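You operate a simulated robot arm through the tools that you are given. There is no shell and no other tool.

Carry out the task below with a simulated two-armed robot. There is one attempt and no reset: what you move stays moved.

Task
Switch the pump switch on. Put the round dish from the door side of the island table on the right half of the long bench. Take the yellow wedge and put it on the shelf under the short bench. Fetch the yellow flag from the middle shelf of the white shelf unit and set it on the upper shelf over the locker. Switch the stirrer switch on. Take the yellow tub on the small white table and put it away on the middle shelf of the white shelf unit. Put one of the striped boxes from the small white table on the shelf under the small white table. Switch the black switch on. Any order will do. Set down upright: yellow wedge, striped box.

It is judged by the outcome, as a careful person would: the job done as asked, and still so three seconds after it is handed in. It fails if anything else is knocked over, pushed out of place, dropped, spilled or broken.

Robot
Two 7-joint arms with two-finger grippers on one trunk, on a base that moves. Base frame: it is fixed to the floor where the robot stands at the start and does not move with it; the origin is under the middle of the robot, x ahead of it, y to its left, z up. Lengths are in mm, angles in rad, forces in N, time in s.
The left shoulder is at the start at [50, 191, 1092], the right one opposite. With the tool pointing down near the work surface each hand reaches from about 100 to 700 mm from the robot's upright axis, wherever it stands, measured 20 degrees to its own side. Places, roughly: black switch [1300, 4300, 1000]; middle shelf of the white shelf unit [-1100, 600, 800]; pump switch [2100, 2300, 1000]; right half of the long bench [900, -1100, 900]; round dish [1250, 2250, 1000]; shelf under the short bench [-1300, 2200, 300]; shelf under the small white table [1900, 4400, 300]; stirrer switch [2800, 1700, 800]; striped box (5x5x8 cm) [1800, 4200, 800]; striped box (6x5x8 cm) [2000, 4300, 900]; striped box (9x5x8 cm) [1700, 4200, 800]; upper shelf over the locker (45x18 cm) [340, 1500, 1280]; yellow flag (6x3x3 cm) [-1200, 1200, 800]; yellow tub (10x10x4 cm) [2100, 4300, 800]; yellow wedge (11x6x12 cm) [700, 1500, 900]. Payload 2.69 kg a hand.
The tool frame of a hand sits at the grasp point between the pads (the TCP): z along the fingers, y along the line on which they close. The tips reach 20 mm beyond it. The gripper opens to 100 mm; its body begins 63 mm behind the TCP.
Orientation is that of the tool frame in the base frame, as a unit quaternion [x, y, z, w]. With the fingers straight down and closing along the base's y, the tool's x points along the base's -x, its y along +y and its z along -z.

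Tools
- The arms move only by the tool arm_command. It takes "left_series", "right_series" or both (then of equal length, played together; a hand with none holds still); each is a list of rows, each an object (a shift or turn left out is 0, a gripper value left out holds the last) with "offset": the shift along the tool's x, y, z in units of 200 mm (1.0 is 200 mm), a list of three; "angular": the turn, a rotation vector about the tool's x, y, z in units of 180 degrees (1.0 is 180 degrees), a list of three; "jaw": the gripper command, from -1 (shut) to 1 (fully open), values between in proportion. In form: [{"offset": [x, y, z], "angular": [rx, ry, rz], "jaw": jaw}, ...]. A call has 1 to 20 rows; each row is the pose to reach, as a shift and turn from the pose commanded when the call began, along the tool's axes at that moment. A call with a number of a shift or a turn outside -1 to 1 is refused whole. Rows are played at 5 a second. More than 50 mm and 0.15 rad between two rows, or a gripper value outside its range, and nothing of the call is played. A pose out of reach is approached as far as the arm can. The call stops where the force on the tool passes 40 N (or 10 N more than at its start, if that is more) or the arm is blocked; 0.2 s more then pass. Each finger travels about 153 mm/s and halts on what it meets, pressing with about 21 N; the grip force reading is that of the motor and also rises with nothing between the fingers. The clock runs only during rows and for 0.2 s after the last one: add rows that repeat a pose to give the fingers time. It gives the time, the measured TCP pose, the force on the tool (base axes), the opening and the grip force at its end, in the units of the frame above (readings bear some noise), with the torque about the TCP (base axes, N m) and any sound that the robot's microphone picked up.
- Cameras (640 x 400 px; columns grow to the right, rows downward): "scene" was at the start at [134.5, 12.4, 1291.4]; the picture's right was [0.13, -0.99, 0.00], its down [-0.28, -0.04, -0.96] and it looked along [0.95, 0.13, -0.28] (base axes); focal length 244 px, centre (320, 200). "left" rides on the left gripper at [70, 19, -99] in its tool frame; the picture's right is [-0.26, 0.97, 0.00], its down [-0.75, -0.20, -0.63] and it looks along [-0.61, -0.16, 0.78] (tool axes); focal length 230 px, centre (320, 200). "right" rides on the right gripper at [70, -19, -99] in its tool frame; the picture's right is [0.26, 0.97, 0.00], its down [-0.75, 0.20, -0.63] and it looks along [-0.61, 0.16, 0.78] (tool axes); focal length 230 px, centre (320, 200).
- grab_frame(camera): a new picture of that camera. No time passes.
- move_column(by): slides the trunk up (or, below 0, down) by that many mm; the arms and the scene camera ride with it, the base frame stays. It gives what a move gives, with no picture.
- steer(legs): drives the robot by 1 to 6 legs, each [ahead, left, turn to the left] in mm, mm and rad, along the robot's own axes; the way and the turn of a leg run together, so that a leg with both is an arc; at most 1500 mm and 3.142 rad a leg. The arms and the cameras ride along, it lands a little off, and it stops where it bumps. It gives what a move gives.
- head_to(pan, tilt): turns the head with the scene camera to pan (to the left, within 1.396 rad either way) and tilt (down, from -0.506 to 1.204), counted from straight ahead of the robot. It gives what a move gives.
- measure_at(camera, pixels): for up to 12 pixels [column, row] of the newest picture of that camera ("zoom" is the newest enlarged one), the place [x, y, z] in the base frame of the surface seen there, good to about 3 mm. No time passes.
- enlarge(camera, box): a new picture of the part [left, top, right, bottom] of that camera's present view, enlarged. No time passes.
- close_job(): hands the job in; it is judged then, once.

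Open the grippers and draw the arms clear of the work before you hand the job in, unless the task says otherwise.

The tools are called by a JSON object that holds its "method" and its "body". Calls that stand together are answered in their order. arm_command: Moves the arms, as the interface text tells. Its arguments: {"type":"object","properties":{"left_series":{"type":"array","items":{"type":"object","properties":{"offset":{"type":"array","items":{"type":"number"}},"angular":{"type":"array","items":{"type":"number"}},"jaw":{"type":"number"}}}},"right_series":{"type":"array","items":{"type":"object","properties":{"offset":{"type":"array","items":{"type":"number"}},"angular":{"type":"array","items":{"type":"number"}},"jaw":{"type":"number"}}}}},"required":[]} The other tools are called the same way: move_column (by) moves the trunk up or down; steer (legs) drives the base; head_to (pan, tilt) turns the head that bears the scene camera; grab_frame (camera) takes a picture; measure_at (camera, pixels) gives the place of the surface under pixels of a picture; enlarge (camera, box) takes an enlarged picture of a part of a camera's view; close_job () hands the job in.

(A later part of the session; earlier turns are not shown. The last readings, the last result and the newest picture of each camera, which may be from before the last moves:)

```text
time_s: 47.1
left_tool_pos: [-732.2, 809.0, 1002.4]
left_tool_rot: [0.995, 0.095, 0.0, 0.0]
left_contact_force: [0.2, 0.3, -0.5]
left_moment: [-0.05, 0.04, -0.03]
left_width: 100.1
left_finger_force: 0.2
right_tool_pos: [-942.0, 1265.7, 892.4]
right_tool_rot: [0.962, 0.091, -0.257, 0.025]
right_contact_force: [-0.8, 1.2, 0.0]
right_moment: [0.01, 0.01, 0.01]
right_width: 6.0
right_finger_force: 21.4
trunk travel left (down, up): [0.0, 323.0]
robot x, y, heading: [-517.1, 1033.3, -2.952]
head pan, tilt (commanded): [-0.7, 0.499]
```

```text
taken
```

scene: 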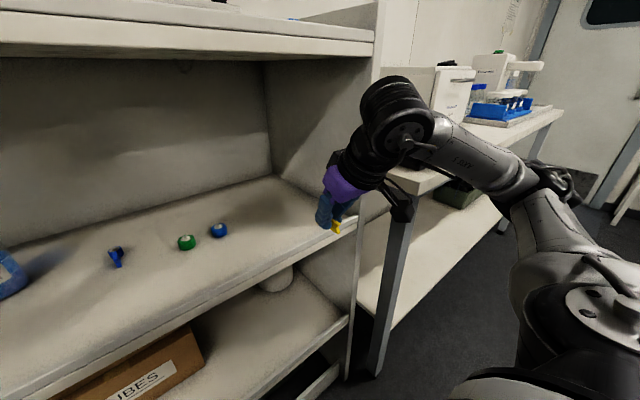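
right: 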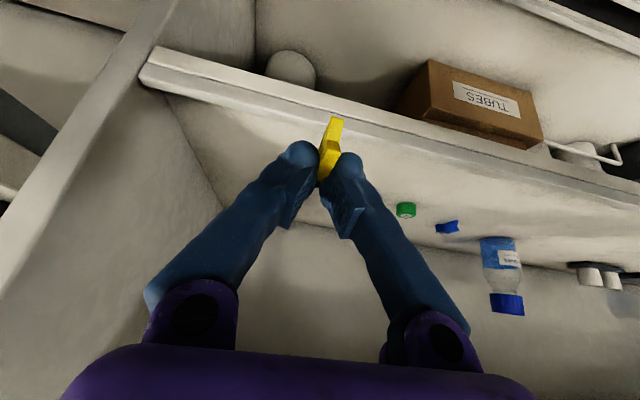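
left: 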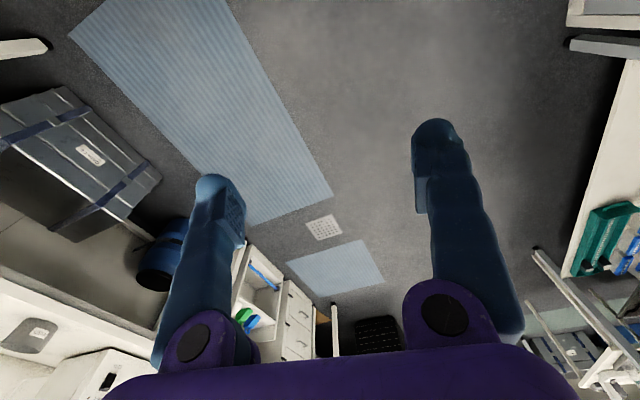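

Flag secured (6 mm grip). I back away from the shelf unit, sidestep clear of it and turn right to face the locker.

{"method": "steer", "body": {"legs": [[-230, 0, 0], [0, 810, 0], [0, 0, -1.571]]}}

{"method": "move_column", "body": {"by": 320}}

{"method": "head_to", "body": {"pan": -0.5, "tilt": 0.2}}

{"method": "grab_frame", "body": {"camera": "scene"}}

```text
time_s: 59.8
left_tool_pos: [-364.2, 517.5, 1001.9]
left_tool_rot: [0.755, -0.656, 0.0, 0.0]
left_contact_force: [0.2, -0.6, 0.4]
left_moment: [0.0, 0.01, -0.03]
left_width: 100.1
left_finger_force: 0.1
right_tool_pos: [100.5, 704.2, 893.4]
right_tool_rot: [0.729, -0.634, -0.195, -0.169]
right_contact_force: [-0.1, -0.2, 0.3]
right_moment: [-0.03, 0.02, 0.03]
right_width: 5.8
right_finger_force: 21.0
trunk travel left (down, up): [0.0, 323.0]
robot x, y, heading: [-150.0, 289.6, 1.71]
head pan, tilt (commanded): [-0.7, 0.499]
```

```text
time_s: 62.9
left_tool_pos: [-364.4, 516.9, 1322.0]
left_tool_rot: [0.755, -0.656, 0.0, 0.0]
left_contact_force: [-1.1, 0.4, 0.5]
left_moment: [0.03, 0.0, 0.0]
left_width: 99.8
left_finger_force: 0.1
right_tool_pos: [100.7, 704.6, 1212.9]
right_tool_rot: [0.729, -0.634, -0.196, -0.169]
right_contact_force: [0.1, -0.1, 0.2]
right_moment: [-0.01, -0.01, 0.02]
right_width: 5.9
right_finger_force: 20.7
trunk travel left (down, up): [-320.0, 3.0]
robot x, y, heading: [-151.9, 285.3, 1.713]
head pan, tilt (commanded): [-0.7, 0.499]
```

```text
time_s: 63.7
left_tool_pos: [-364.6, 516.5, 1321.3]
left_tool_rot: [0.755, -0.656, 0.0, 0.0]
left_contact_force: [0.1, 0.1, -0.5]
left_moment: [0.04, -0.02, -0.01]
left_width: 100.3
left_finger_force: 0.1
right_tool_pos: [100.7, 705.7, 1213.6]
right_tool_rot: [0.729, -0.634, -0.195, -0.169]
right_contact_force: [-0.8, 0.5, 0.0]
right_moment: [0.01, 0.03, 0.01]
right_width: 6.2
right_finger_force: 20.9
trunk travel left (down, up): [-320.0, 3.0]
robot x, y, heading: [-150.3, 293.4, 1.708]
head pan, tilt (commanded): [-0.499, 0.201]
```

```text
taken
```

scene: 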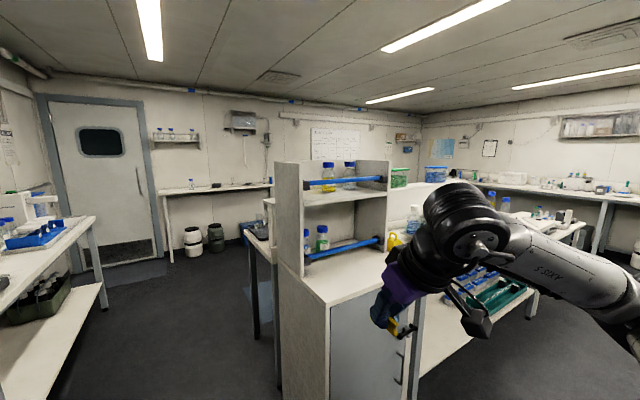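

The locker shelf is at columns 275–390 with two bottles standing behind the upper blue bar. I enlarge it for placing details.

{"method": "enlarge", "body": {"camera": "scene", "box": [260, 145, 420, 245]}}

```text
4.00 times, centred on (340, 195) of scene
```

zoom: 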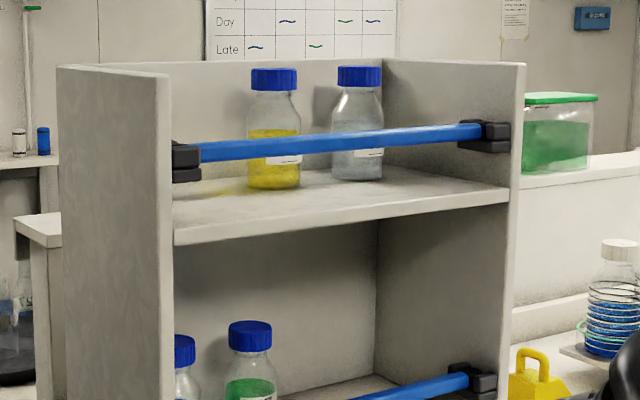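

I measure the shelf surface, bar, panels and bottles in this enlarged view.

{"method": "measure_at", "body": {"camera": "zoom", "pixels": [[440, 195], [400, 175], [200, 215], [330, 195], [420, 135], [250, 150], [485, 135], [520, 70], [165, 75], [275, 170], [355, 165], [345, 65]]}}

{"method": "measure_at", "body": {"camera": "zoom", "pixels": [[455, 90], [300, 215], [510, 200], [390, 60], [170, 240], [480, 182], [230, 65], [375, 68], [185, 160], [540, 380], [530, 358], [270, 80]]}}

```text
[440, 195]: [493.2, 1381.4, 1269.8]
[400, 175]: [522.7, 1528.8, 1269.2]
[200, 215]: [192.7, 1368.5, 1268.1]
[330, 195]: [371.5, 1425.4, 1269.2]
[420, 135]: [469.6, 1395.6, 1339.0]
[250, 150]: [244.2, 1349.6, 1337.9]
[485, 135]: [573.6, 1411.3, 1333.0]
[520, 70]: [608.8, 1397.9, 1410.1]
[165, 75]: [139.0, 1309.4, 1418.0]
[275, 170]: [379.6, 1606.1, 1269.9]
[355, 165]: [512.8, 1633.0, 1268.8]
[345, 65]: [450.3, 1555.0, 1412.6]
```

```text
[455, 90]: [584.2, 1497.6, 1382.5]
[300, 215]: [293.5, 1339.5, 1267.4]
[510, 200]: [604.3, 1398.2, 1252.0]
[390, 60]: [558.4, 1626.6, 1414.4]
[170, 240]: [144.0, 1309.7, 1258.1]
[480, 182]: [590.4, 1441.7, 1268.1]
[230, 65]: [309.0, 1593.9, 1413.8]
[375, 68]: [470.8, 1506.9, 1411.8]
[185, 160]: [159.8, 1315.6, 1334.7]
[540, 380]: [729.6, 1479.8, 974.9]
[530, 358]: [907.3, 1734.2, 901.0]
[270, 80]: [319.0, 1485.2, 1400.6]
```

Shelf surface is z≈1269, bar centre z≈1338 just behind the front edge, back panel 230 mm deep, bottles in the rear middle. I look straight down to see the size of my base, to know how close I can stand to the locker, and check the camera box on the right hand.

{"method": "head_to", "body": {"pan": -0.3, "tilt": 1.2}}

{"method": "grab_frame", "body": {"camera": "scene"}}

```text
time_s: 65.0
left_tool_pos: [-364.3, 517.6, 1321.6]
left_tool_rot: [0.755, -0.656, 0.0, 0.0]
left_contact_force: [-0.1, -0.5, -0.1]
left_moment: [-0.01, -0.01, 0.0]
left_width: 100.0
left_finger_force: 0.2
right_tool_pos: [101.1, 705.6, 1213.6]
right_tool_rot: [0.729, -0.634, -0.195, -0.169]
right_contact_force: [-0.4, -0.2, -0.5]
right_moment: [0.02, 0.01, 0.02]
right_width: 5.6
right_finger_force: 20.9
trunk travel left (down, up): [-320.0, 3.0]
robot x, y, heading: [-153.1, 289.0, 1.706]
head pan, tilt (commanded): [-0.3, 1.201]
```

```text
taken
```

scene: 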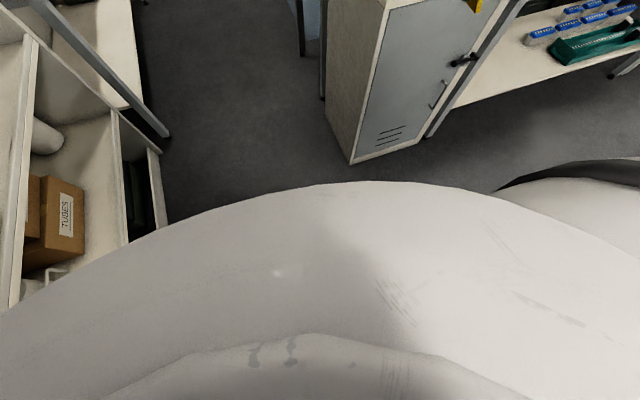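

I see the white robot body edge at row ~183 and an inner edge at row ~335; I measure them to learn body extents.

{"method": "measure_at", "body": {"camera": "scene", "pixels": [[340, 187], [340, 210], [330, 260], [320, 320], [310, 345], [320, 390], [200, 220], [480, 200], [600, 190], [60, 290]]}}

```text
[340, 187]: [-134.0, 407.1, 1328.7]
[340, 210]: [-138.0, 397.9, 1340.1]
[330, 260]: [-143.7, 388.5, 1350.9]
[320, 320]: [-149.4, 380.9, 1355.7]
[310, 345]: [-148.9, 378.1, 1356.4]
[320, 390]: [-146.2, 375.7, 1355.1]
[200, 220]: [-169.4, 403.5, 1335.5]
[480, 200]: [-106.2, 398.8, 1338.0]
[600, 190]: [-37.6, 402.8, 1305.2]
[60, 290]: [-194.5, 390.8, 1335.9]
```

That is only the chest. I now drive: straighten by 0.05 rad, sidestep right 400 mm and go ahead 250 mm, keeping well away from the locker for now.

{"method": "steer", "body": {"legs": [[0, 0, 0.053], [0, -402, 0], [250, 0, 0]]}}

{"method": "head_to", "body": {"pan": -0.2, "tilt": 0.35}}

{"method": "grab_frame", "body": {"camera": "scene"}}

```text
time_s: 70.9
left_tool_pos: [-26.5, 825.3, 1321.4]
left_tool_rot: [0.768, -0.64, 0.0, 0.0]
left_contact_force: [0.9, 0.2, -0.7]
left_moment: [0.0, -0.02, 0.02]
left_width: 100.0
left_finger_force: 0.1
right_tool_pos: [431.1, 1033.4, 1213.0]
right_tool_rot: [0.742, -0.619, -0.198, -0.166]
right_contact_force: [-0.6, 0.5, 0.0]
right_moment: [0.01, -0.01, 0.03]
right_width: 6.0
right_finger_force: 20.7
trunk travel left (down, up): [-320.0, 3.0]
robot x, y, heading: [197.6, 606.6, 1.751]
head pan, tilt (commanded): [-0.3, 1.201]
```

```text
time_s: 72.1
left_tool_pos: [-26.8, 825.9, 1321.4]
left_tool_rot: [0.769, -0.64, 0.0, -0.001]
left_contact_force: [0.3, -0.3, 0.7]
left_moment: [-0.01, 0.02, 0.0]
left_width: 100.0
left_finger_force: 0.1
right_tool_pos: [430.3, 1032.3, 1213.3]
right_tool_rot: [0.741, -0.62, -0.198, -0.166]
right_contact_force: [0.1, -0.4, 0.4]
right_moment: [0.0, 0.0, -0.01]
right_width: 6.0
right_finger_force: 21.3
trunk travel left (down, up): [-320.0, 3.0]
robot x, y, heading: [197.8, 609.3, 1.755]
head pan, tilt (commanded): [-0.201, 0.351]
```

```text
taken
```

scene: 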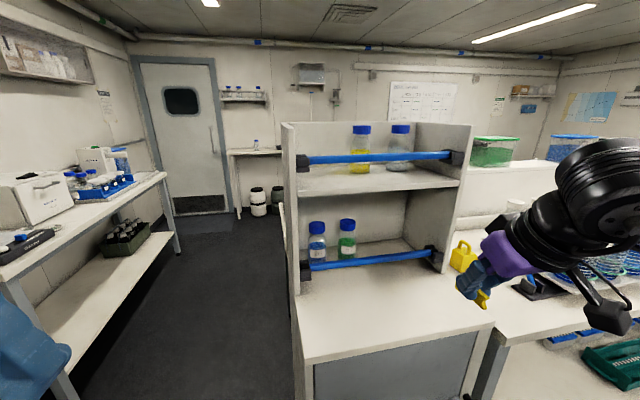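

The upper shelf is clearly seen at rows 125–190, flag in the gripper at (482,297). I measure the hand's camera box and the gripper body to know their clearances.

{"method": "enlarge", "body": {"camera": "scene", "box": [440, 220, 640, 345]}}

{"method": "measure_at", "body": {"camera": "zoom", "pixels": [[480, 290], [600, 290], [530, 270], [500, 340], [590, 350], [130, 200], [130, 260], [170, 80], [250, 130], [200, 180], [140, 245]]}}

```text
3.20 times, centred on (540, 282) of scene
```

zoom: 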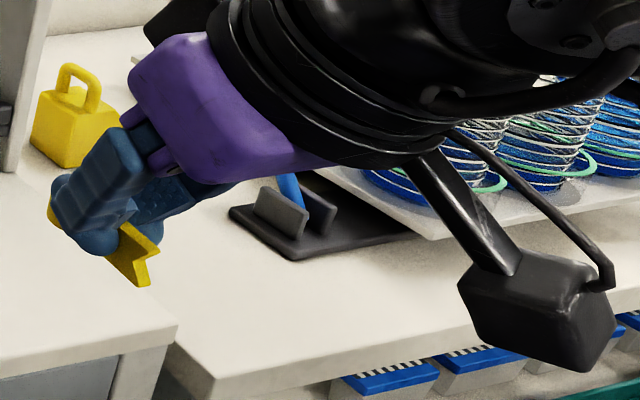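

```text
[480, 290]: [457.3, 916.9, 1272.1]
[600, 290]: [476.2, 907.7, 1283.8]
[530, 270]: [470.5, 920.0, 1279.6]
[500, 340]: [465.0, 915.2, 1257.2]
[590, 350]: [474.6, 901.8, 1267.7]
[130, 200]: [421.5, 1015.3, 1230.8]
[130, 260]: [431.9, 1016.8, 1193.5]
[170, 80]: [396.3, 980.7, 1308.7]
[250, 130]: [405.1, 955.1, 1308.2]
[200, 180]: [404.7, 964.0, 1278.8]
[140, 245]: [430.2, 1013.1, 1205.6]
```

The flag lies level in the grip with the hand tilted 30°. I now raise the right hand to z≈1400 while turning it to point straight down, still in front of the shelf.

{"method": "arm_command", "body": {"right_series": [{"offset": [-0.117, 0, -0.2025], "angular": [0, 0.0417, 0]}, {"offset": [-0.234, 0, -0.405], "angular": [0, 0.0833, 0]}, {"offset": [-0.351, 0, -0.6075], "angular": [0, 0.125, 0]}, {"offset": [-0.4675, 0, -0.81], "angular": [0, 0.1667, 0]}, {"offset": [-0.4675, 0, -0.81], "angular": [0, 0.1667, 0]}]}}

{"method": "arm_command", "body": {"right_series": [{"offset": [0, 0.18, 0]}, {"offset": [0, 0.36, 0]}, {"offset": [0, 0.54, 0]}, {"offset": [0, 0.54, 0]}]}}

{"method": "grab_frame", "body": {"camera": "scene"}}

{"method": "grab_frame", "body": {"camera": "right"}}

```text
time_s: 73.3
left_tool_pos: [-25.5, 826.7, 1321.3]
left_tool_rot: [0.768, -0.64, 0.0, 0.0]
left_contact_force: [-0.2, 0.1, 0.3]
left_moment: [-0.02, 0.03, 0.01]
left_width: 100.2
left_finger_force: 0.1
right_tool_pos: [427.9, 1036.3, 1399.3]
right_tool_rot: [0.768, -0.641, 0.0, 0.002]
right_contact_force: [0.2, 0.4, -0.2]
right_moment: [-0.02, 0.07, 0.01]
right_width: 6.2
right_finger_force: 21.1
trunk travel left (down, up): [-320.0, 3.0]
robot x, y, heading: [194.2, 607.8, 1.75]
head pan, tilt (commanded): [-0.201, 0.351]
```

```text
time_s: 74.3
left_tool_pos: [-24.7, 824.7, 1321.8]
left_tool_rot: [0.768, -0.64, 0.0, -0.001]
left_contact_force: [0.1, -0.2, -0.9]
left_moment: [-0.03, 0.04, 0.01]
left_width: 99.9
left_finger_force: 0.1
right_tool_pos: [322.1, 1012.5, 1398.8]
right_tool_rot: [0.768, -0.641, 0.0, 0.002]
right_contact_force: [0.3, -0.8, 0.1]
right_moment: [-0.03, 0.02, 0.0]
right_width: 5.9
right_finger_force: 21.3
trunk travel left (down, up): [-320.0, 3.0]
robot x, y, heading: [193.5, 605.7, 1.749]
head pan, tilt (commanded): [-0.201, 0.351]
```

```text
taken
```

scene: 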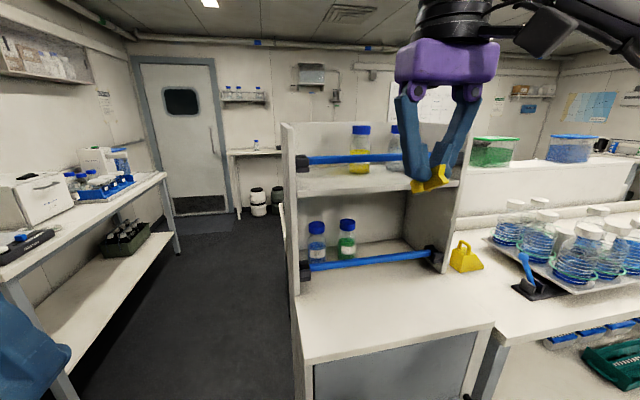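

```text
taken
```

right: 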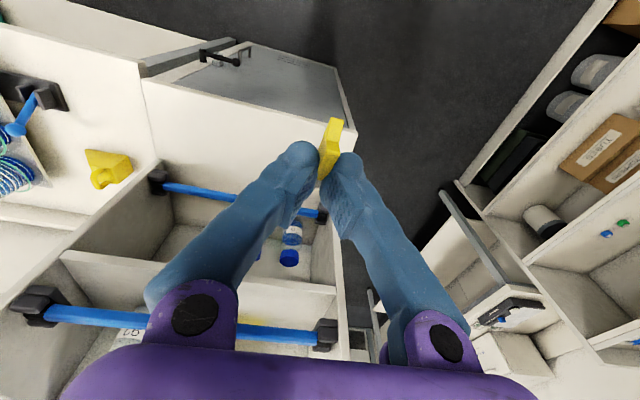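

The path ahead is free; the flag is held in front of the shelf at U≈508. I drive 215 mm ahead toward the locker, staying about 290 mm from its front.

{"method": "steer", "body": {"legs": [[215, 0, 0]]}}

{"method": "grab_frame", "body": {"camera": "scene"}}

```text
time_s: 75.8
left_tool_pos: [-71.3, 969.2, 1320.7]
left_tool_rot: [0.775, -0.632, 0.0, -0.002]
left_contact_force: [1.3, -0.6, 0.1]
left_moment: [0.05, 0.02, -0.02]
left_width: 99.9
left_finger_force: 0.1
right_tool_pos: [272.8, 1164.6, 1397.8]
right_tool_rot: [0.774, -0.633, 0.001, 0.0]
right_contact_force: [0.1, 0.8, -0.4]
right_moment: [0.04, 0.0, -0.04]
right_width: 5.8
right_finger_force: 21.0
trunk travel left (down, up): [-320.0, 3.0]
robot x, y, heading: [156.7, 754.7, 1.773]
head pan, tilt (commanded): [-0.201, 0.351]
stopped in leg 1: the robot was blocked; the commanded pose is now the measured one
```

```text
taken
```

scene: 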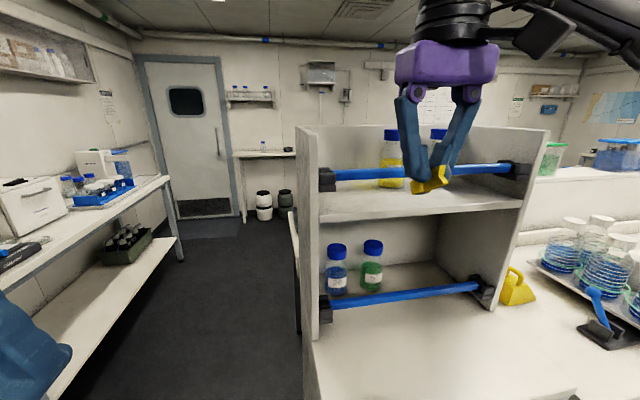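

The base was blocked at about 357 mm from the locker front, so that is my base's half-length. I back off 45 mm and turn left 0.5 rad so that the right shoulder comes nearer to the shelf, then shift a bit right.

{"method": "steer", "body": {"legs": [[-45, 0, 0], [0, 0, 0.49], [-20, -100, 0]]}}

{"method": "head_to", "body": {"pan": -0.7, "tilt": 0.25}}

{"method": "grab_frame", "body": {"camera": "scene"}}

```text
time_s: 79.3
left_tool_pos: [-45.3, 843.2, 1321.2]
left_tool_rot: [0.904, -0.427, 0.001, 0.0]
left_contact_force: [1.1, -0.2, -1.1]
left_moment: [-0.02, 0.02, -0.02]
left_width: 100.0
left_finger_force: 0.0
right_tool_pos: [166.5, 1175.1, 1396.7]
right_tool_rot: [0.904, -0.427, 0.003, 0.001]
right_contact_force: [-0.7, -0.2, 0.0]
right_moment: [0.01, 0.0, -0.01]
right_width: 5.9
right_finger_force: 20.5
trunk travel left (down, up): [-320.0, 3.0]
robot x, y, heading: [250.3, 761.9, 2.256]
head pan, tilt (commanded): [-0.201, 0.351]
```

```text
time_s: 80.2
left_tool_pos: [-45.6, 842.8, 1320.7]
left_tool_rot: [0.905, -0.426, 0.0, 0.0]
left_contact_force: [-0.2, -0.3, -0.3]
left_moment: [0.0, 0.03, 0.0]
left_width: 99.9
left_finger_force: 0.0
right_tool_pos: [167.3, 1175.6, 1396.6]
right_tool_rot: [0.903, -0.429, 0.003, 0.001]
right_contact_force: [0.1, 0.9, -0.5]
right_moment: [-0.02, -0.01, -0.02]
right_width: 6.2
right_finger_force: 21.2
trunk travel left (down, up): [-320.0, 3.0]
robot x, y, heading: [253.9, 757.3, 2.263]
head pan, tilt (commanded): [-0.7, 0.25]
```

```text
taken
```

scene: 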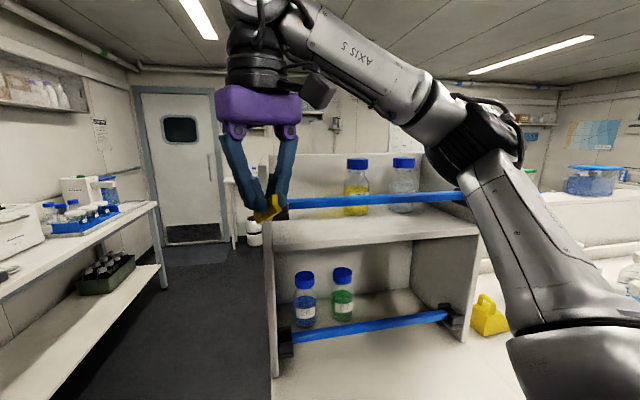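

The flag is now in front of the left panel at U≈387; I move the hand right and turn it square to the shelf, still in front of the bar.

{"method": "arm_command", "body": {"right_series": [{"offset": [0.0105, -0.17, 0], "angular": [0, 0, 0.0393]}, {"offset": [0.021, -0.34, 0], "angular": [0, 0, 0.0785]}, {"offset": [0.0315, -0.51, 0], "angular": [0, 0, 0.1178]}, {"offset": [0.042, -0.679, 0], "angular": [0, 0, 0.157]}, {"offset": [0.042, -0.679, 0], "angular": [0, 0, 0.157]}]}}

{"method": "grab_frame", "body": {"camera": "scene"}}

{"method": "grab_frame", "body": {"camera": "right"}}

```text
time_s: 81.4
left_tool_pos: [-46.1, 842.3, 1321.1]
left_tool_rot: [0.905, -0.426, 0.001, -0.001]
left_contact_force: [-0.3, -0.3, 0.9]
left_moment: [0.0, 0.01, 0.01]
left_width: 99.9
left_finger_force: 0.1
right_tool_pos: [275.2, 1253.7, 1393.4]
right_tool_rot: [0.772, -0.636, 0.003, 0.001]
right_contact_force: [-0.2, -0.1, -0.6]
right_moment: [-0.03, -0.02, -0.03]
right_width: 6.0
right_finger_force: 21.2
trunk travel left (down, up): [-320.0, 3.0]
robot x, y, heading: [258.3, 757.4, 2.266]
head pan, tilt (commanded): [-0.7, 0.25]
```

```text
taken
```

scene: 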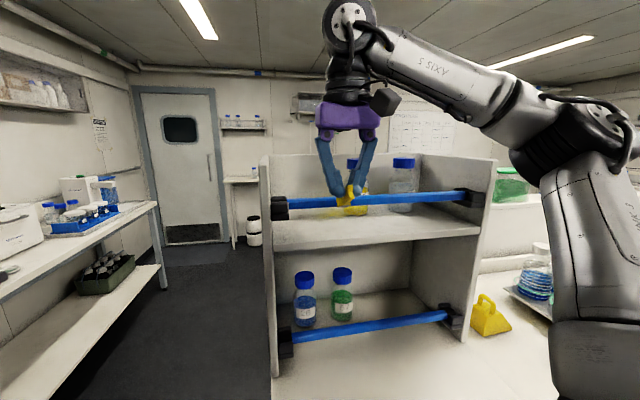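

```text
taken
```

right: 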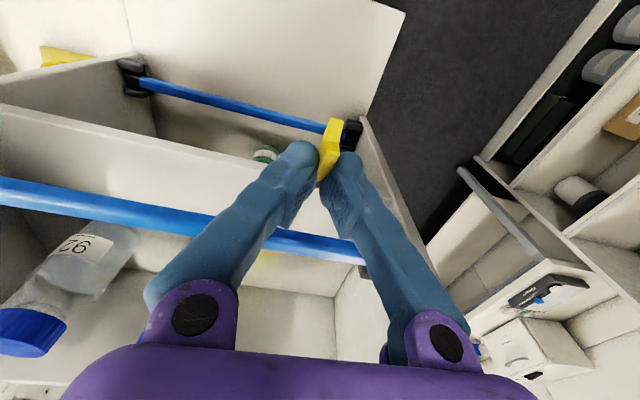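

The flag hangs in front of the bar at U≈507. I tilt the hand slightly, raise it a few mm and move it forward over the bar to the spot behind it.

{"method": "arm_command", "body": {"right_series": [{"offset": [-0.1, 0, -0.02], "angular": [0, -0.0417, 0]}, {"offset": [-0.2, 0, -0.04], "angular": [0, -0.0833, 0]}, {"offset": [-0.4, 0, -0.04], "angular": [0, -0.0833, 0]}, {"offset": [-0.6, 0, -0.04], "angular": [0, -0.0833, 0]}, {"offset": [-0.78, 0, -0.04], "angular": [0, -0.0833, 0]}, {"offset": [-0.78, 0, -0.04], "angular": [0, -0.0833, 0]}]}}

{"method": "grab_frame", "body": {"camera": "scene"}}

{"method": "grab_frame", "body": {"camera": "right"}}

```text
time_s: 82.8
left_tool_pos: [-44.9, 842.0, 1321.4]
left_tool_rot: [0.904, -0.427, 0.0, 0.0]
left_contact_force: [1.0, 0.3, 0.1]
left_moment: [0.0, 0.0, -0.01]
left_width: 99.8
left_finger_force: 0.0
right_tool_pos: [249.6, 1406.0, 1404.6]
right_tool_rot: [0.766, -0.63, -0.098, -0.082]
right_contact_force: [-0.4, -0.8, -0.2]
right_moment: [0.03, 0.01, -0.02]
right_width: 5.8
right_finger_force: 20.2
trunk travel left (down, up): [-320.0, 3.0]
robot x, y, heading: [253.7, 759.2, 2.261]
head pan, tilt (commanded): [-0.7, 0.25]
```

```text
taken
```

scene: 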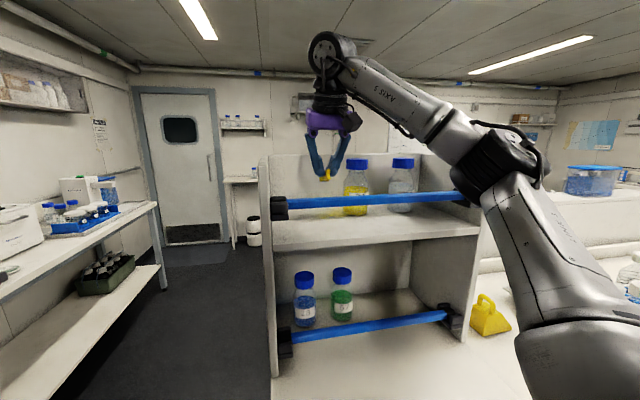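

```text
taken
```

right: 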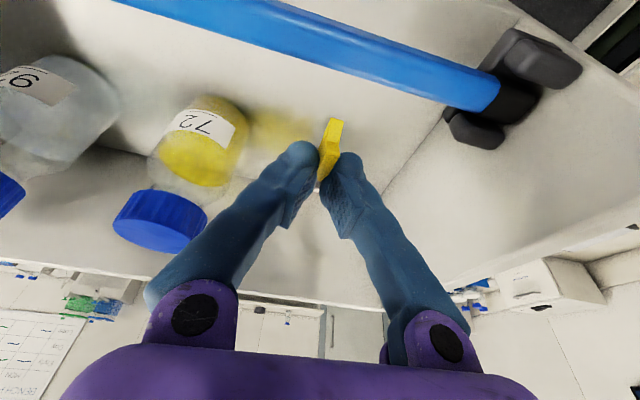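

The flag is behind the bar over free shelf. I measure the neighbouring bottle, the bar and the shelf under the flag.

{"method": "measure_at", "body": {"camera": "right", "pixels": [[160, 215], [200, 215], [235, 150], [215, 110], [330, 60], [380, 75], [340, 230], [400, 140], [300, 110], [440, 100]]}}

```text
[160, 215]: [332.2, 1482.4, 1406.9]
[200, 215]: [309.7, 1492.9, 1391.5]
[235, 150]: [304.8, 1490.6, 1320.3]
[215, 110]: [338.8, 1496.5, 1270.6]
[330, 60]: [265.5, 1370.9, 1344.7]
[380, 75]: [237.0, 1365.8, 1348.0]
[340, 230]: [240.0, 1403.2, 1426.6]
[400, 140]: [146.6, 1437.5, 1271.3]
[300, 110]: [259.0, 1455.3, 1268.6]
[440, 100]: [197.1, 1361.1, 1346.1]
```

Clear: bar back edge V≈1296, bottle front ≈1388. I lower the flag to about 20 mm above its set-down height while bringing the hand upright.

{"method": "arm_command", "body": {"right_series": [{"offset": [0.05, 0, 0.19], "angular": [0, 0.0417, 0]}, {"offset": [0.102, 0, 0.382], "angular": [0, 0.0833, 0]}, {"offset": [0.102, 0, 0.382], "angular": [0, 0.0833, 0]}]}}

{"method": "grab_frame", "body": {"camera": "right"}}

{"method": "enlarge", "body": {"camera": "scene", "box": [240, 80, 440, 260]}}

```text
time_s: 83.6
left_tool_pos: [-45.9, 841.3, 1320.7]
left_tool_rot: [0.905, -0.426, 0.001, 0.0]
left_contact_force: [-0.2, -0.4, 0.3]
left_moment: [0.0, -0.01, 0.0]
left_width: 100.0
left_finger_force: 0.0
right_tool_pos: [250.0, 1408.5, 1326.2]
right_tool_rot: [0.771, -0.637, 0.003, 0.0]
right_contact_force: [0.4, -0.9, -0.5]
right_moment: [-0.01, -0.04, -0.02]
right_width: 6.1
right_finger_force: 20.9
trunk travel left (down, up): [-320.0, 3.0]
robot x, y, heading: [255.1, 759.3, 2.259]
head pan, tilt (commanded): [-0.7, 0.25]
```

```text
taken
```

right: 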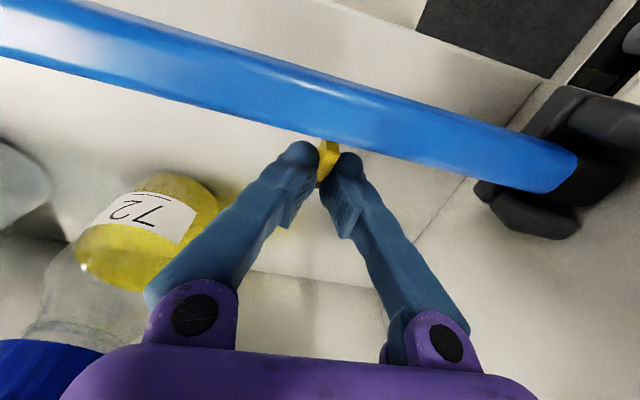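

```text
2.22 times, centred on (340, 170) of scene
```

zoom: 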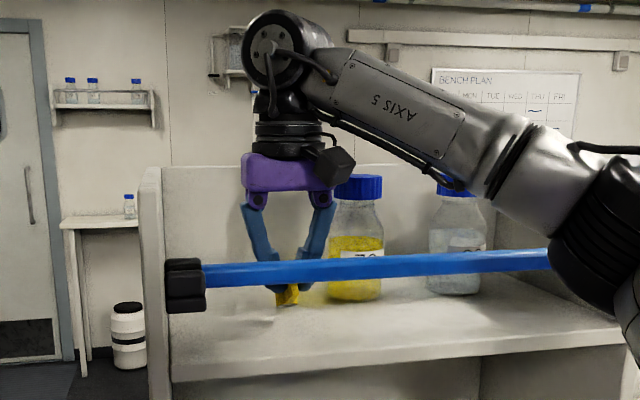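

The tail is close to the bar's back edge, so I shift 8 mm forward and lower 17 mm, watching the force.

{"method": "arm_command", "body": {"right_series": [{"offset": [-0.045, 0, 0]}, {"offset": [-0.045, 0, 0.045]}, {"offset": [-0.045, 0, 0.085]}, {"offset": [-0.045, 0, 0.085]}]}}

{"method": "grab_frame", "body": {"camera": "right"}}

```text
time_s: 84.6
left_tool_pos: [-44.2, 840.0, 1321.7]
left_tool_rot: [0.904, -0.427, 0.001, 0.0]
left_contact_force: [-0.3, -0.5, 0.5]
left_moment: [0.01, -0.01, -0.02]
left_width: 100.1
left_finger_force: 0.1
right_tool_pos: [246.8, 1414.8, 1311.1]
right_tool_rot: [0.772, -0.636, -0.001, 0.0]
right_contact_force: [-1.3, 3.0, 17.7]
right_moment: [0.47, 0.09, -0.01]
right_width: 5.9
right_finger_force: 20.7
trunk travel left (down, up): [-320.0, 3.0]
robot x, y, heading: [260.4, 760.0, 2.26]
head pan, tilt (commanded): [-0.7, 0.25]
```

```text
taken
```

right: 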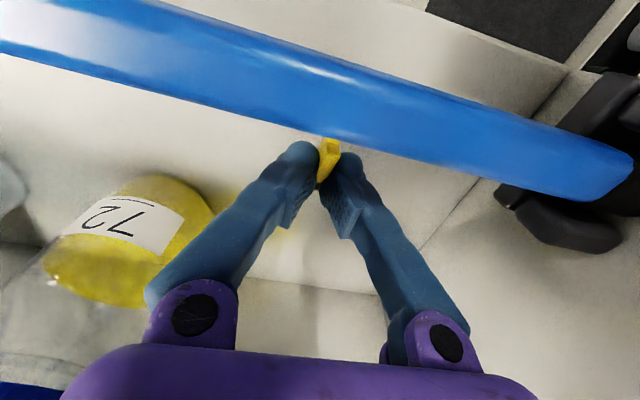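

The hub rests on the shelf (17.7 N upward at z=1311). I ease up 2 mm and open the fingers to about 35 mm.

{"method": "arm_command", "body": {"right_series": [{"offset": [0, 0, -0.012], "jaw": -1}, {"offset": [0, 0, -0.012], "jaw": -0.7}, {"offset": [0, 0, -0.012], "jaw": -0.4}, {"offset": [0, 0, -0.012], "jaw": -0.3}, {"offset": [0, 0, -0.012], "jaw": -0.3}]}}

{"method": "grab_frame", "body": {"camera": "right"}}

{"method": "enlarge", "body": {"camera": "scene", "box": [260, 120, 420, 240]}}

```text
time_s: 85.8
left_tool_pos: [-46.6, 843.3, 1321.7]
left_tool_rot: [0.904, -0.427, 0.0, 0.0]
left_contact_force: [-0.3, -0.1, -0.6]
left_moment: [0.03, -0.05, -0.02]
left_width: 100.2
left_finger_force: 0.1
right_tool_pos: [246.5, 1417.1, 1311.3]
right_tool_rot: [0.771, -0.637, 0.002, 0.001]
right_contact_force: [0.1, 0.6, -0.4]
right_moment: [-0.01, 0.03, 0.02]
right_width: 35.1
right_finger_force: 0.0
trunk travel left (down, up): [-320.0, 3.0]
robot x, y, heading: [255.9, 760.7, 2.258]
head pan, tilt (commanded): [-0.7, 0.25]
```

```text
taken
```

right: 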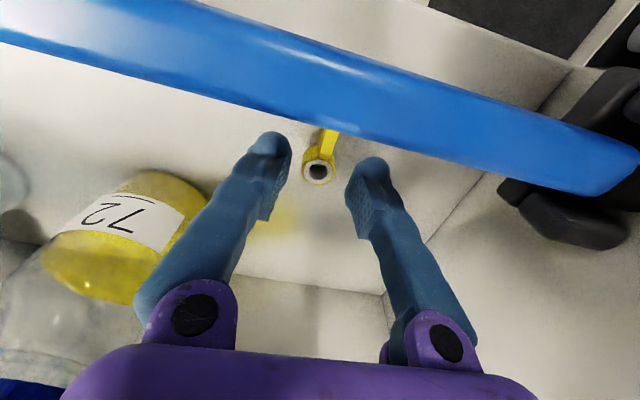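

```text
3.33 times, centred on (340, 180) of scene
```

zoom: 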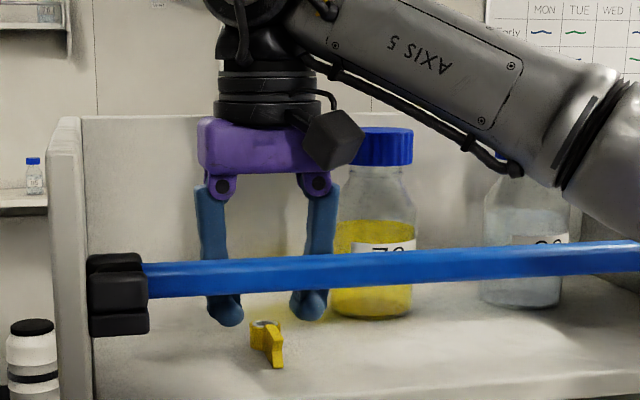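

The flag stands on the shelf behind/under the bar. I raise the hand the same way it came and draw it back over the bar.

{"method": "arm_command", "body": {"right_series": [{"offset": [0, 0, -0.2], "angular": [0, 0, 0]}, {"offset": [0, 0, -0.38], "angular": [0, -0.0417, 0]}, {"offset": [0, 0, -0.46], "angular": [0, -0.0833, 0]}, {"offset": [0.2, 0, -0.46], "angular": [0, -0.0833, 0]}, {"offset": [0.4, 0, -0.46], "angular": [0, -0.0833, 0]}, {"offset": [0.6, 0, -0.46], "angular": [0, -0.0833, 0]}, {"offset": [0.8, 0, -0.46], "angular": [0, -0.0417, 0]}, {"offset": [0.98, 0, -0.46], "angular": [0, 0, 0]}, {"offset": [0.98, 0, -0.46], "angular": [0, 0, 0]}]}}

{"method": "grab_frame", "body": {"camera": "scene"}}

```text
time_s: 87.8
left_tool_pos: [-46.4, 843.4, 1321.7]
left_tool_rot: [0.905, -0.426, 0.0, 0.001]
left_contact_force: [0.5, -0.6, 0.3]
left_moment: [-0.03, -0.01, 0.0]
left_width: 100.1
left_finger_force: 0.1
right_tool_pos: [284.5, 1227.0, 1403.9]
right_tool_rot: [0.771, -0.637, 0.003, 0.002]
right_contact_force: [0.3, 0.4, -0.1]
right_moment: [0.01, 0.03, 0.05]
right_width: 34.8
right_finger_force: 0.2
trunk travel left (down, up): [-320.0, 3.0]
robot x, y, heading: [254.8, 761.7, 2.259]
head pan, tilt (commanded): [-0.7, 0.25]
```

```text
taken
```

scene: 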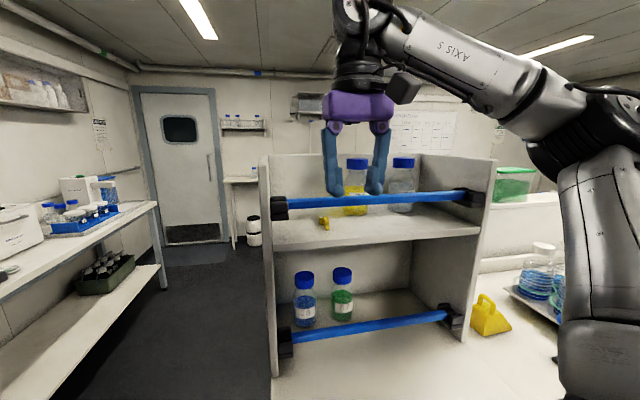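

Flag task done: the flag lies on the upper shelf at (325,222). Next the wedge at (490,315): I back off, square up to the island and sidestep right in front of it.

{"method": "steer", "body": {"legs": [[-110, 0, 0], [0, 0, -0.498], [0, -350, 0]]}}

{"method": "head_to", "body": {"pan": -0.2, "tilt": 0.5}}

{"method": "grab_frame", "body": {"camera": "scene"}}

```text
time_s: 93.6
left_tool_pos: [442.7, 954.6, 1321.5]
left_tool_rot: [0.768, -0.641, 0.0, 0.0]
left_contact_force: [-0.5, 0.6, 0.3]
left_moment: [-0.02, -0.01, -0.01]
left_width: 100.2
left_finger_force: 0.0
right_tool_pos: [918.4, 1129.9, 1404.9]
right_tool_rot: [-0.587, 0.81, -0.002, -0.001]
right_contact_force: [-0.5, 0.6, 0.5]
right_moment: [0.0, 0.01, 0.01]
right_width: 35.0
right_finger_force: 0.1
trunk travel left (down, up): [-320.0, 3.0]
robot x, y, heading: [663.6, 734.4, 1.749]
head pan, tilt (commanded): [-0.7, 0.25]
```

```text
time_s: 94.6
left_tool_pos: [444.5, 955.0, 1321.7]
left_tool_rot: [0.768, -0.64, 0.0, 0.0]
left_contact_force: [0.8, 0.3, -0.1]
left_moment: [0.0, 0.01, 0.01]
left_width: 100.3
left_finger_force: 0.0
right_tool_pos: [918.0, 1128.6, 1403.8]
right_tool_rot: [-0.587, 0.81, -0.002, -0.002]
right_contact_force: [0.7, -0.6, 0.1]
right_moment: [-0.01, 0.01, 0.02]
right_width: 34.9
right_finger_force: 0.1
trunk travel left (down, up): [-320.0, 3.0]
robot x, y, heading: [666.8, 733.2, 1.753]
head pan, tilt (commanded): [-0.201, 0.499]
```

```text
taken
```

scene: 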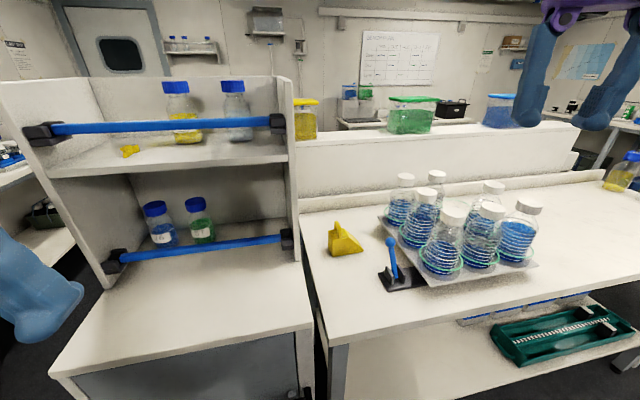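

The wedge is at (343,240), with a lever block at (395,270) and shaker tray to its right. I enlarge and measure it.

{"method": "enlarge", "body": {"camera": "scene", "box": [300, 200, 440, 300]}}

{"method": "measure_at", "body": {"camera": "zoom", "pixels": [[200, 230], [150, 210], [270, 200], [150, 150], [195, 140], [210, 165], [250, 170], [160, 100], [290, 300], [130, 260], [395, 240], [380, 350]]}}

```text
4.00 times, centred on (370, 250) of scene
```

zoom: 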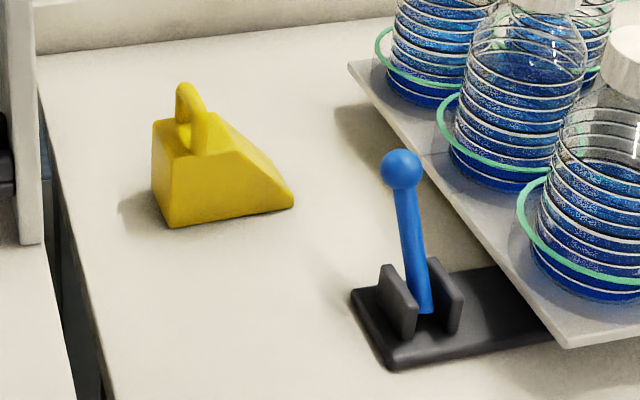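

```text
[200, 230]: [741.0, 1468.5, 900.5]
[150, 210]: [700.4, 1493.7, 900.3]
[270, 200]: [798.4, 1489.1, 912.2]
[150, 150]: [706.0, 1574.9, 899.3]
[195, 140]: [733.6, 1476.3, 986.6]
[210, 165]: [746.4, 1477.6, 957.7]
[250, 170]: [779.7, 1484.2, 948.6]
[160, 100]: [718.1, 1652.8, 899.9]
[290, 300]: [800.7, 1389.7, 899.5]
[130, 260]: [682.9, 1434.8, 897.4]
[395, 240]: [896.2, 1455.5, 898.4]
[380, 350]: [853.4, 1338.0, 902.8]
```

I measure the handle, body top and the lever ball to choose the grasp.

{"method": "measure_at", "body": {"camera": "zoom", "pixels": [[184, 90], [180, 125], [200, 120], [165, 150], [175, 180], [225, 135], [240, 150], [290, 195], [400, 165], [412, 250], [365, 300], [480, 290]]}}

```text
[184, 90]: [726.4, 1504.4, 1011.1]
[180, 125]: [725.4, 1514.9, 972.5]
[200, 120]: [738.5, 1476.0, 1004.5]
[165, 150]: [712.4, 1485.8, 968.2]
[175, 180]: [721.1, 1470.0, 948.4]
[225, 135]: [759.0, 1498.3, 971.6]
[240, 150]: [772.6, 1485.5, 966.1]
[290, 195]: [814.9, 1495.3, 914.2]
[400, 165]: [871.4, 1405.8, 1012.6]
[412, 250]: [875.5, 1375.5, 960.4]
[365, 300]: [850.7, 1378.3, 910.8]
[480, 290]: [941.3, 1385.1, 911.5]
```

Body top is z≈970 and the handle rises to ≈1018, loop plane across the wedge. I check the tray and flask positions on the right for camera clearance.

{"method": "measure_at", "body": {"camera": "scene", "pixels": [[385, 218], [400, 210], [405, 180], [430, 195], [445, 250], [455, 220], [434, 178], [395, 228], [310, 215], [298, 130], [500, 170], [330, 170]]}}

```text
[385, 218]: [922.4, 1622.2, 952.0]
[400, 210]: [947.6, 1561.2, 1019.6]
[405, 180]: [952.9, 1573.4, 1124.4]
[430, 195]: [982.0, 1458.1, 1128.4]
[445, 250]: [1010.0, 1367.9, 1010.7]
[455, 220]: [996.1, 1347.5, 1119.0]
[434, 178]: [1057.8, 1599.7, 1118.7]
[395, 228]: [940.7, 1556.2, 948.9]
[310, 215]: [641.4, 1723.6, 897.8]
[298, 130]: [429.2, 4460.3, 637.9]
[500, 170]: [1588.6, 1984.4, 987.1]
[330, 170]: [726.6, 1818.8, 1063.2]
```

The flasks stay beyond U≈1210, so there's room. I turn left 0.5 rad, move up to the island corner with the right shoulder leading, and lower the trunk.

{"method": "steer", "body": {"legs": [[0, 0, 0.507], [57, -96, 0]]}}

{"method": "move_column", "body": {"by": -150}}

{"method": "head_to", "body": {"pan": -0.6, "tilt": 0.5}}

{"method": "grab_frame", "body": {"camera": "scene"}}

```text
time_s: 97.6
left_tool_pos: [402.7, 925.0, 1321.3]
left_tool_rot: [0.906, -0.423, 0.0, 0.0]
left_contact_force: [-0.2, 0.4, 1.1]
left_moment: [0.03, -0.03, 0.02]
left_width: 100.1
left_finger_force: 0.0
right_tool_pos: [728.4, 1309.6, 1403.4]
right_tool_rot: [0.775, -0.632, 0.003, 0.001]
right_contact_force: [0.5, 0.4, 0.4]
right_moment: [0.03, -0.01, 0.02]
right_width: 35.0
right_finger_force: 0.1
trunk travel left (down, up): [-320.0, 3.0]
robot x, y, heading: [704.8, 839.7, 2.269]
head pan, tilt (commanded): [-0.201, 0.499]
```

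```text
time_s: 99.3
left_tool_pos: [403.3, 924.2, 1170.9]
left_tool_rot: [0.906, -0.423, 0.0, 0.0]
left_contact_force: [0.7, 0.1, 0.3]
left_moment: [0.03, -0.01, -0.01]
left_width: 99.9
left_finger_force: 0.0
right_tool_pos: [729.3, 1309.7, 1254.5]
right_tool_rot: [0.775, -0.632, 0.003, 0.001]
right_contact_force: [0.1, -1.0, 0.4]
right_moment: [-0.05, -0.01, -0.01]
right_width: 34.9
right_finger_force: 0.1
trunk travel left (down, up): [-170.0, 153.0]
robot x, y, heading: [702.3, 841.8, 2.262]
head pan, tilt (commanded): [-0.201, 0.499]
```

```text
time_s: 100.2
left_tool_pos: [402.6, 923.6, 1171.6]
left_tool_rot: [0.907, -0.422, 0.0, 0.0]
left_contact_force: [0.3, 0.2, 0.1]
left_moment: [0.01, 0.05, 0.02]
left_width: 99.7
left_finger_force: 0.1
right_tool_pos: [729.4, 1308.8, 1254.4]
right_tool_rot: [0.775, -0.632, 0.003, 0.001]
right_contact_force: [-0.6, -0.4, -0.6]
right_moment: [-0.04, 0.03, 0.0]
right_width: 35.0
right_finger_force: 0.0
trunk travel left (down, up): [-170.0, 153.0]
robot x, y, heading: [703.2, 841.6, 2.267]
head pan, tilt (commanded): [-0.6, 0.499]
```

```text
taken
```

scene: 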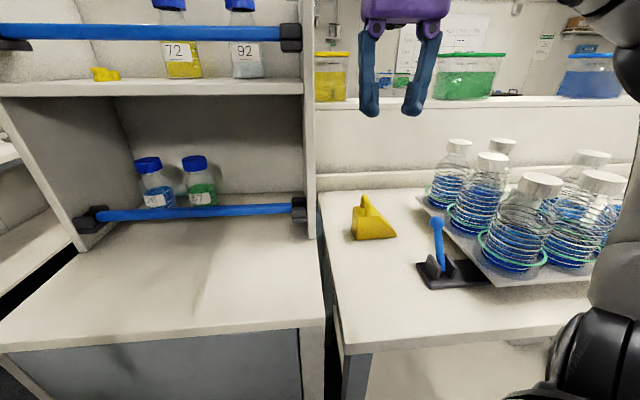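

The wedge is at (372,220). I move the right hand over it at z≈1254, turn it so the fingers close across its 60 mm width (camera to the right side) and open fully.

{"method": "arm_command", "body": {"right_series": [{"offset": [-0.08, -0.019, 0], "angular": [0, 0, -0.0413], "jaw": 0}, {"offset": [-0.16, -0.038, 0], "angular": [0, 0, -0.0827], "jaw": 0.5}, {"offset": [-0.24, -0.057, 0], "angular": [0, 0, -0.124], "jaw": 1}, {"offset": [-0.32, -0.075, 0], "angular": [0, 0, -0.1653], "jaw": 1}, {"offset": [-0.4, -0.094, 0], "angular": [0, 0, -0.2067], "jaw": 1}, {"offset": [-0.48, -0.113, 0], "angular": [0, 0, -0.248], "jaw": 1}, {"offset": [-0.56, -0.132, 0], "angular": [0, 0, -0.2893], "jaw": 1}, {"offset": [-0.64, -0.151, 0], "angular": [0, 0, -0.3307], "jaw": 1}, {"offset": [-0.72, -0.17, 0], "angular": [0, 0, -0.372], "jaw": 1}, {"offset": [-0.8, -0.188, 0], "angular": [0, 0, -0.4133], "jaw": 1}, {"offset": [-0.88, -0.207, 0], "angular": [0, 0, -0.4547], "jaw": 1}, {"offset": [-0.963, -0.226, 0], "angular": [0, 0, -0.496], "jaw": 1}, {"offset": [-0.963, -0.226, 0], "angular": [0, 0, -0.496], "jaw": 1}]}}

{"method": "grab_frame", "body": {"camera": "scene"}}

{"method": "grab_frame", "body": {"camera": "right"}}

```text
time_s: 103.0
left_tool_pos: [402.0, 923.6, 1171.2]
left_tool_rot: [0.906, -0.423, 0.0, 0.0]
left_contact_force: [-0.4, 0.5, 0.1]
left_moment: [0.01, -0.01, -0.01]
left_width: 100.1
left_finger_force: 0.1
right_tool_pos: [660.1, 1277.7, 1166.2]
right_tool_rot: [0.996, 0.094, 0.001, 0.003]
right_contact_force: [0.9, -0.5, 0.5]
right_moment: [0.02, 0.02, 0.01]
right_width: 99.9
right_finger_force: 0.2
right hand out of reach, approached as far as the arm can: row 7, 8, 9, 10, 11, 12, 13
trunk travel left (down, up): [-170.0, 153.0]
robot x, y, heading: [705.0, 840.1, 2.263]
head pan, tilt (commanded): [-0.6, 0.499]
```

```text
taken
```

scene: 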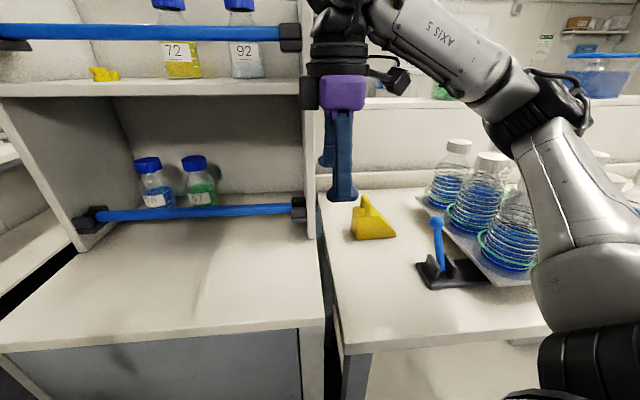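

```text
taken
```

right: 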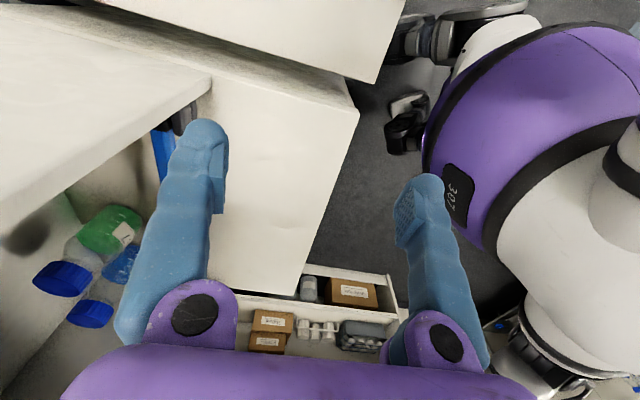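

The inward wrist turn is out of reach and the hand ended at (660,1278,1166) in front of the locker panel, touching nothing. I turn it back and will grip the wedge by its handle with the hand square instead.

{"method": "arm_command", "body": {"right_series": [{"offset": [-0.018, 0.08, 0], "angular": [0, 0, 0.0413]}, {"offset": [-0.036, 0.16, 0], "angular": [0, 0, 0.0827]}, {"offset": [-0.054, 0.24, 0], "angular": [0, 0, 0.124]}, {"offset": [-0.072, 0.32, 0], "angular": [0, 0, 0.1653]}, {"offset": [-0.09, 0.4, 0], "angular": [0, 0, 0.2067]}, {"offset": [-0.108, 0.48, 0], "angular": [0, 0, 0.248]}, {"offset": [-0.126, 0.56, 0], "angular": [0, 0, 0.2893]}, {"offset": [-0.144, 0.64, 0], "angular": [0, 0, 0.3307]}, {"offset": [-0.162, 0.72, 0], "angular": [0, 0, 0.372]}, {"offset": [-0.18, 0.8, 0], "angular": [0, 0, 0.4133]}, {"offset": [-0.198, 0.88, 0], "angular": [0, 0, 0.4547]}, {"offset": [-0.215, 0.963, 0], "angular": [0, 0, 0.496]}, {"offset": [-0.215, 0.963, 0], "angular": [0, 0, 0.496]}]}}

{"method": "grab_frame", "body": {"camera": "scene"}}

```text
time_s: 105.8
left_tool_pos: [402.7, 923.6, 1171.5]
left_tool_rot: [0.906, -0.422, 0.0, 0.0]
left_contact_force: [0.0, 0.1, 1.3]
left_moment: [0.0, 0.0, 0.0]
left_width: 100.1
left_finger_force: 0.1
right_tool_pos: [658.4, 1086.3, 1168.4]
right_tool_rot: [0.774, -0.634, 0.002, 0.001]
right_contact_force: [0.2, -0.2, 0.9]
right_moment: [-0.03, 0.0, 0.02]
right_width: 100.1
right_finger_force: 0.1
trunk travel left (down, up): [-170.0, 153.0]
robot x, y, heading: [701.9, 846.5, 2.266]
head pan, tilt (commanded): [-0.6, 0.499]
```

```text
taken
```

scene: 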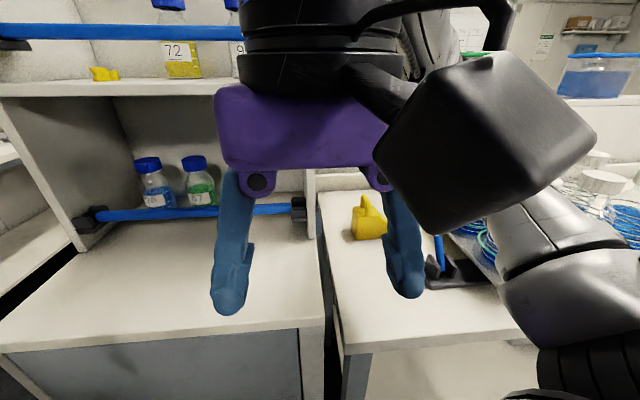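

The hand is back in its square orientation at (658,1086,1168). I move it forward and right toward the wedge, well above everything.

{"method": "arm_command", "body": {"right_series": [{"offset": [-0.15, -0.123, 0]}, {"offset": [-0.31, -0.246, 0]}, {"offset": [-0.47, -0.37, 0]}, {"offset": [-0.63, -0.493, 0]}, {"offset": [-0.79, -0.617, 0]}, {"offset": [-0.95, -0.74, 0]}, {"offset": [-0.95, -0.74, 0]}]}}

{"method": "arm_command", "body": {"right_series": [{"offset": [-0.2, 0, 0]}, {"offset": [-0.4, 0, 0]}, {"offset": [-0.6, 0, 0]}, {"offset": [-0.8, 0, 0]}, {"offset": [-0.96, 0, 0]}, {"offset": [-0.96, 0, 0]}]}}

{"method": "grab_frame", "body": {"camera": "scene"}}

{"method": "grab_frame", "body": {"camera": "right"}}

```text
time_s: 107.4
left_tool_pos: [402.2, 922.4, 1170.7]
left_tool_rot: [0.906, -0.423, 0.0, -0.001]
left_contact_force: [1.0, -0.6, 0.2]
left_moment: [0.01, -0.05, 0.03]
left_width: 99.9
left_finger_force: 0.1
right_tool_pos: [764.4, 1302.5, 1169.9]
right_tool_rot: [0.775, -0.632, 0.003, 0.001]
right_contact_force: [-0.8, -1.4, 0.4]
right_moment: [0.0, 0.03, -0.01]
right_width: 100.1
right_finger_force: 0.0
trunk travel left (down, up): [-170.0, 153.0]
robot x, y, heading: [705.2, 845.5, 2.265]
head pan, tilt (commanded): [-0.6, 0.499]
```

```text
time_s: 108.8
left_tool_pos: [404.3, 922.5, 1171.1]
left_tool_rot: [0.907, -0.422, 0.0, 0.0]
left_contact_force: [0.3, -0.5, 0.5]
left_moment: [0.0, 0.03, 0.0]
left_width: 99.7
left_finger_force: 0.1
right_tool_pos: [728.5, 1493.6, 1167.5]
right_tool_rot: [0.775, -0.632, 0.001, 0.001]
right_contact_force: [-0.3, -1.1, 0.2]
right_moment: [0.01, -0.01, 0.02]
right_width: 99.9
right_finger_force: 0.3
trunk travel left (down, up): [-170.0, 153.0]
robot x, y, heading: [702.9, 845.1, 2.27]
head pan, tilt (commanded): [-0.6, 0.499]
```

```text
taken
```

scene: 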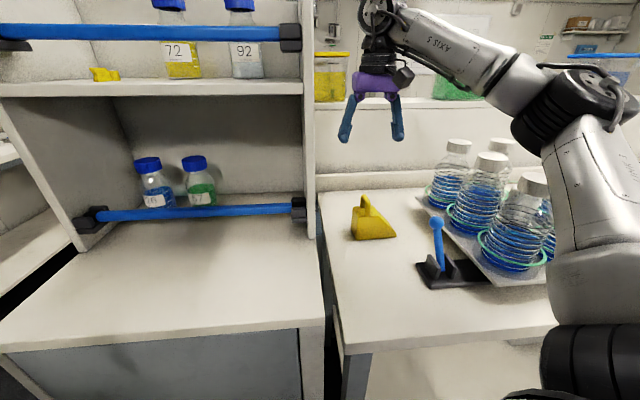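

```text
taken
```

right: 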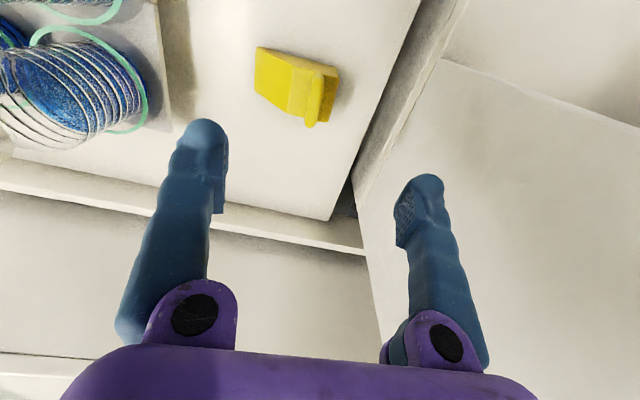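

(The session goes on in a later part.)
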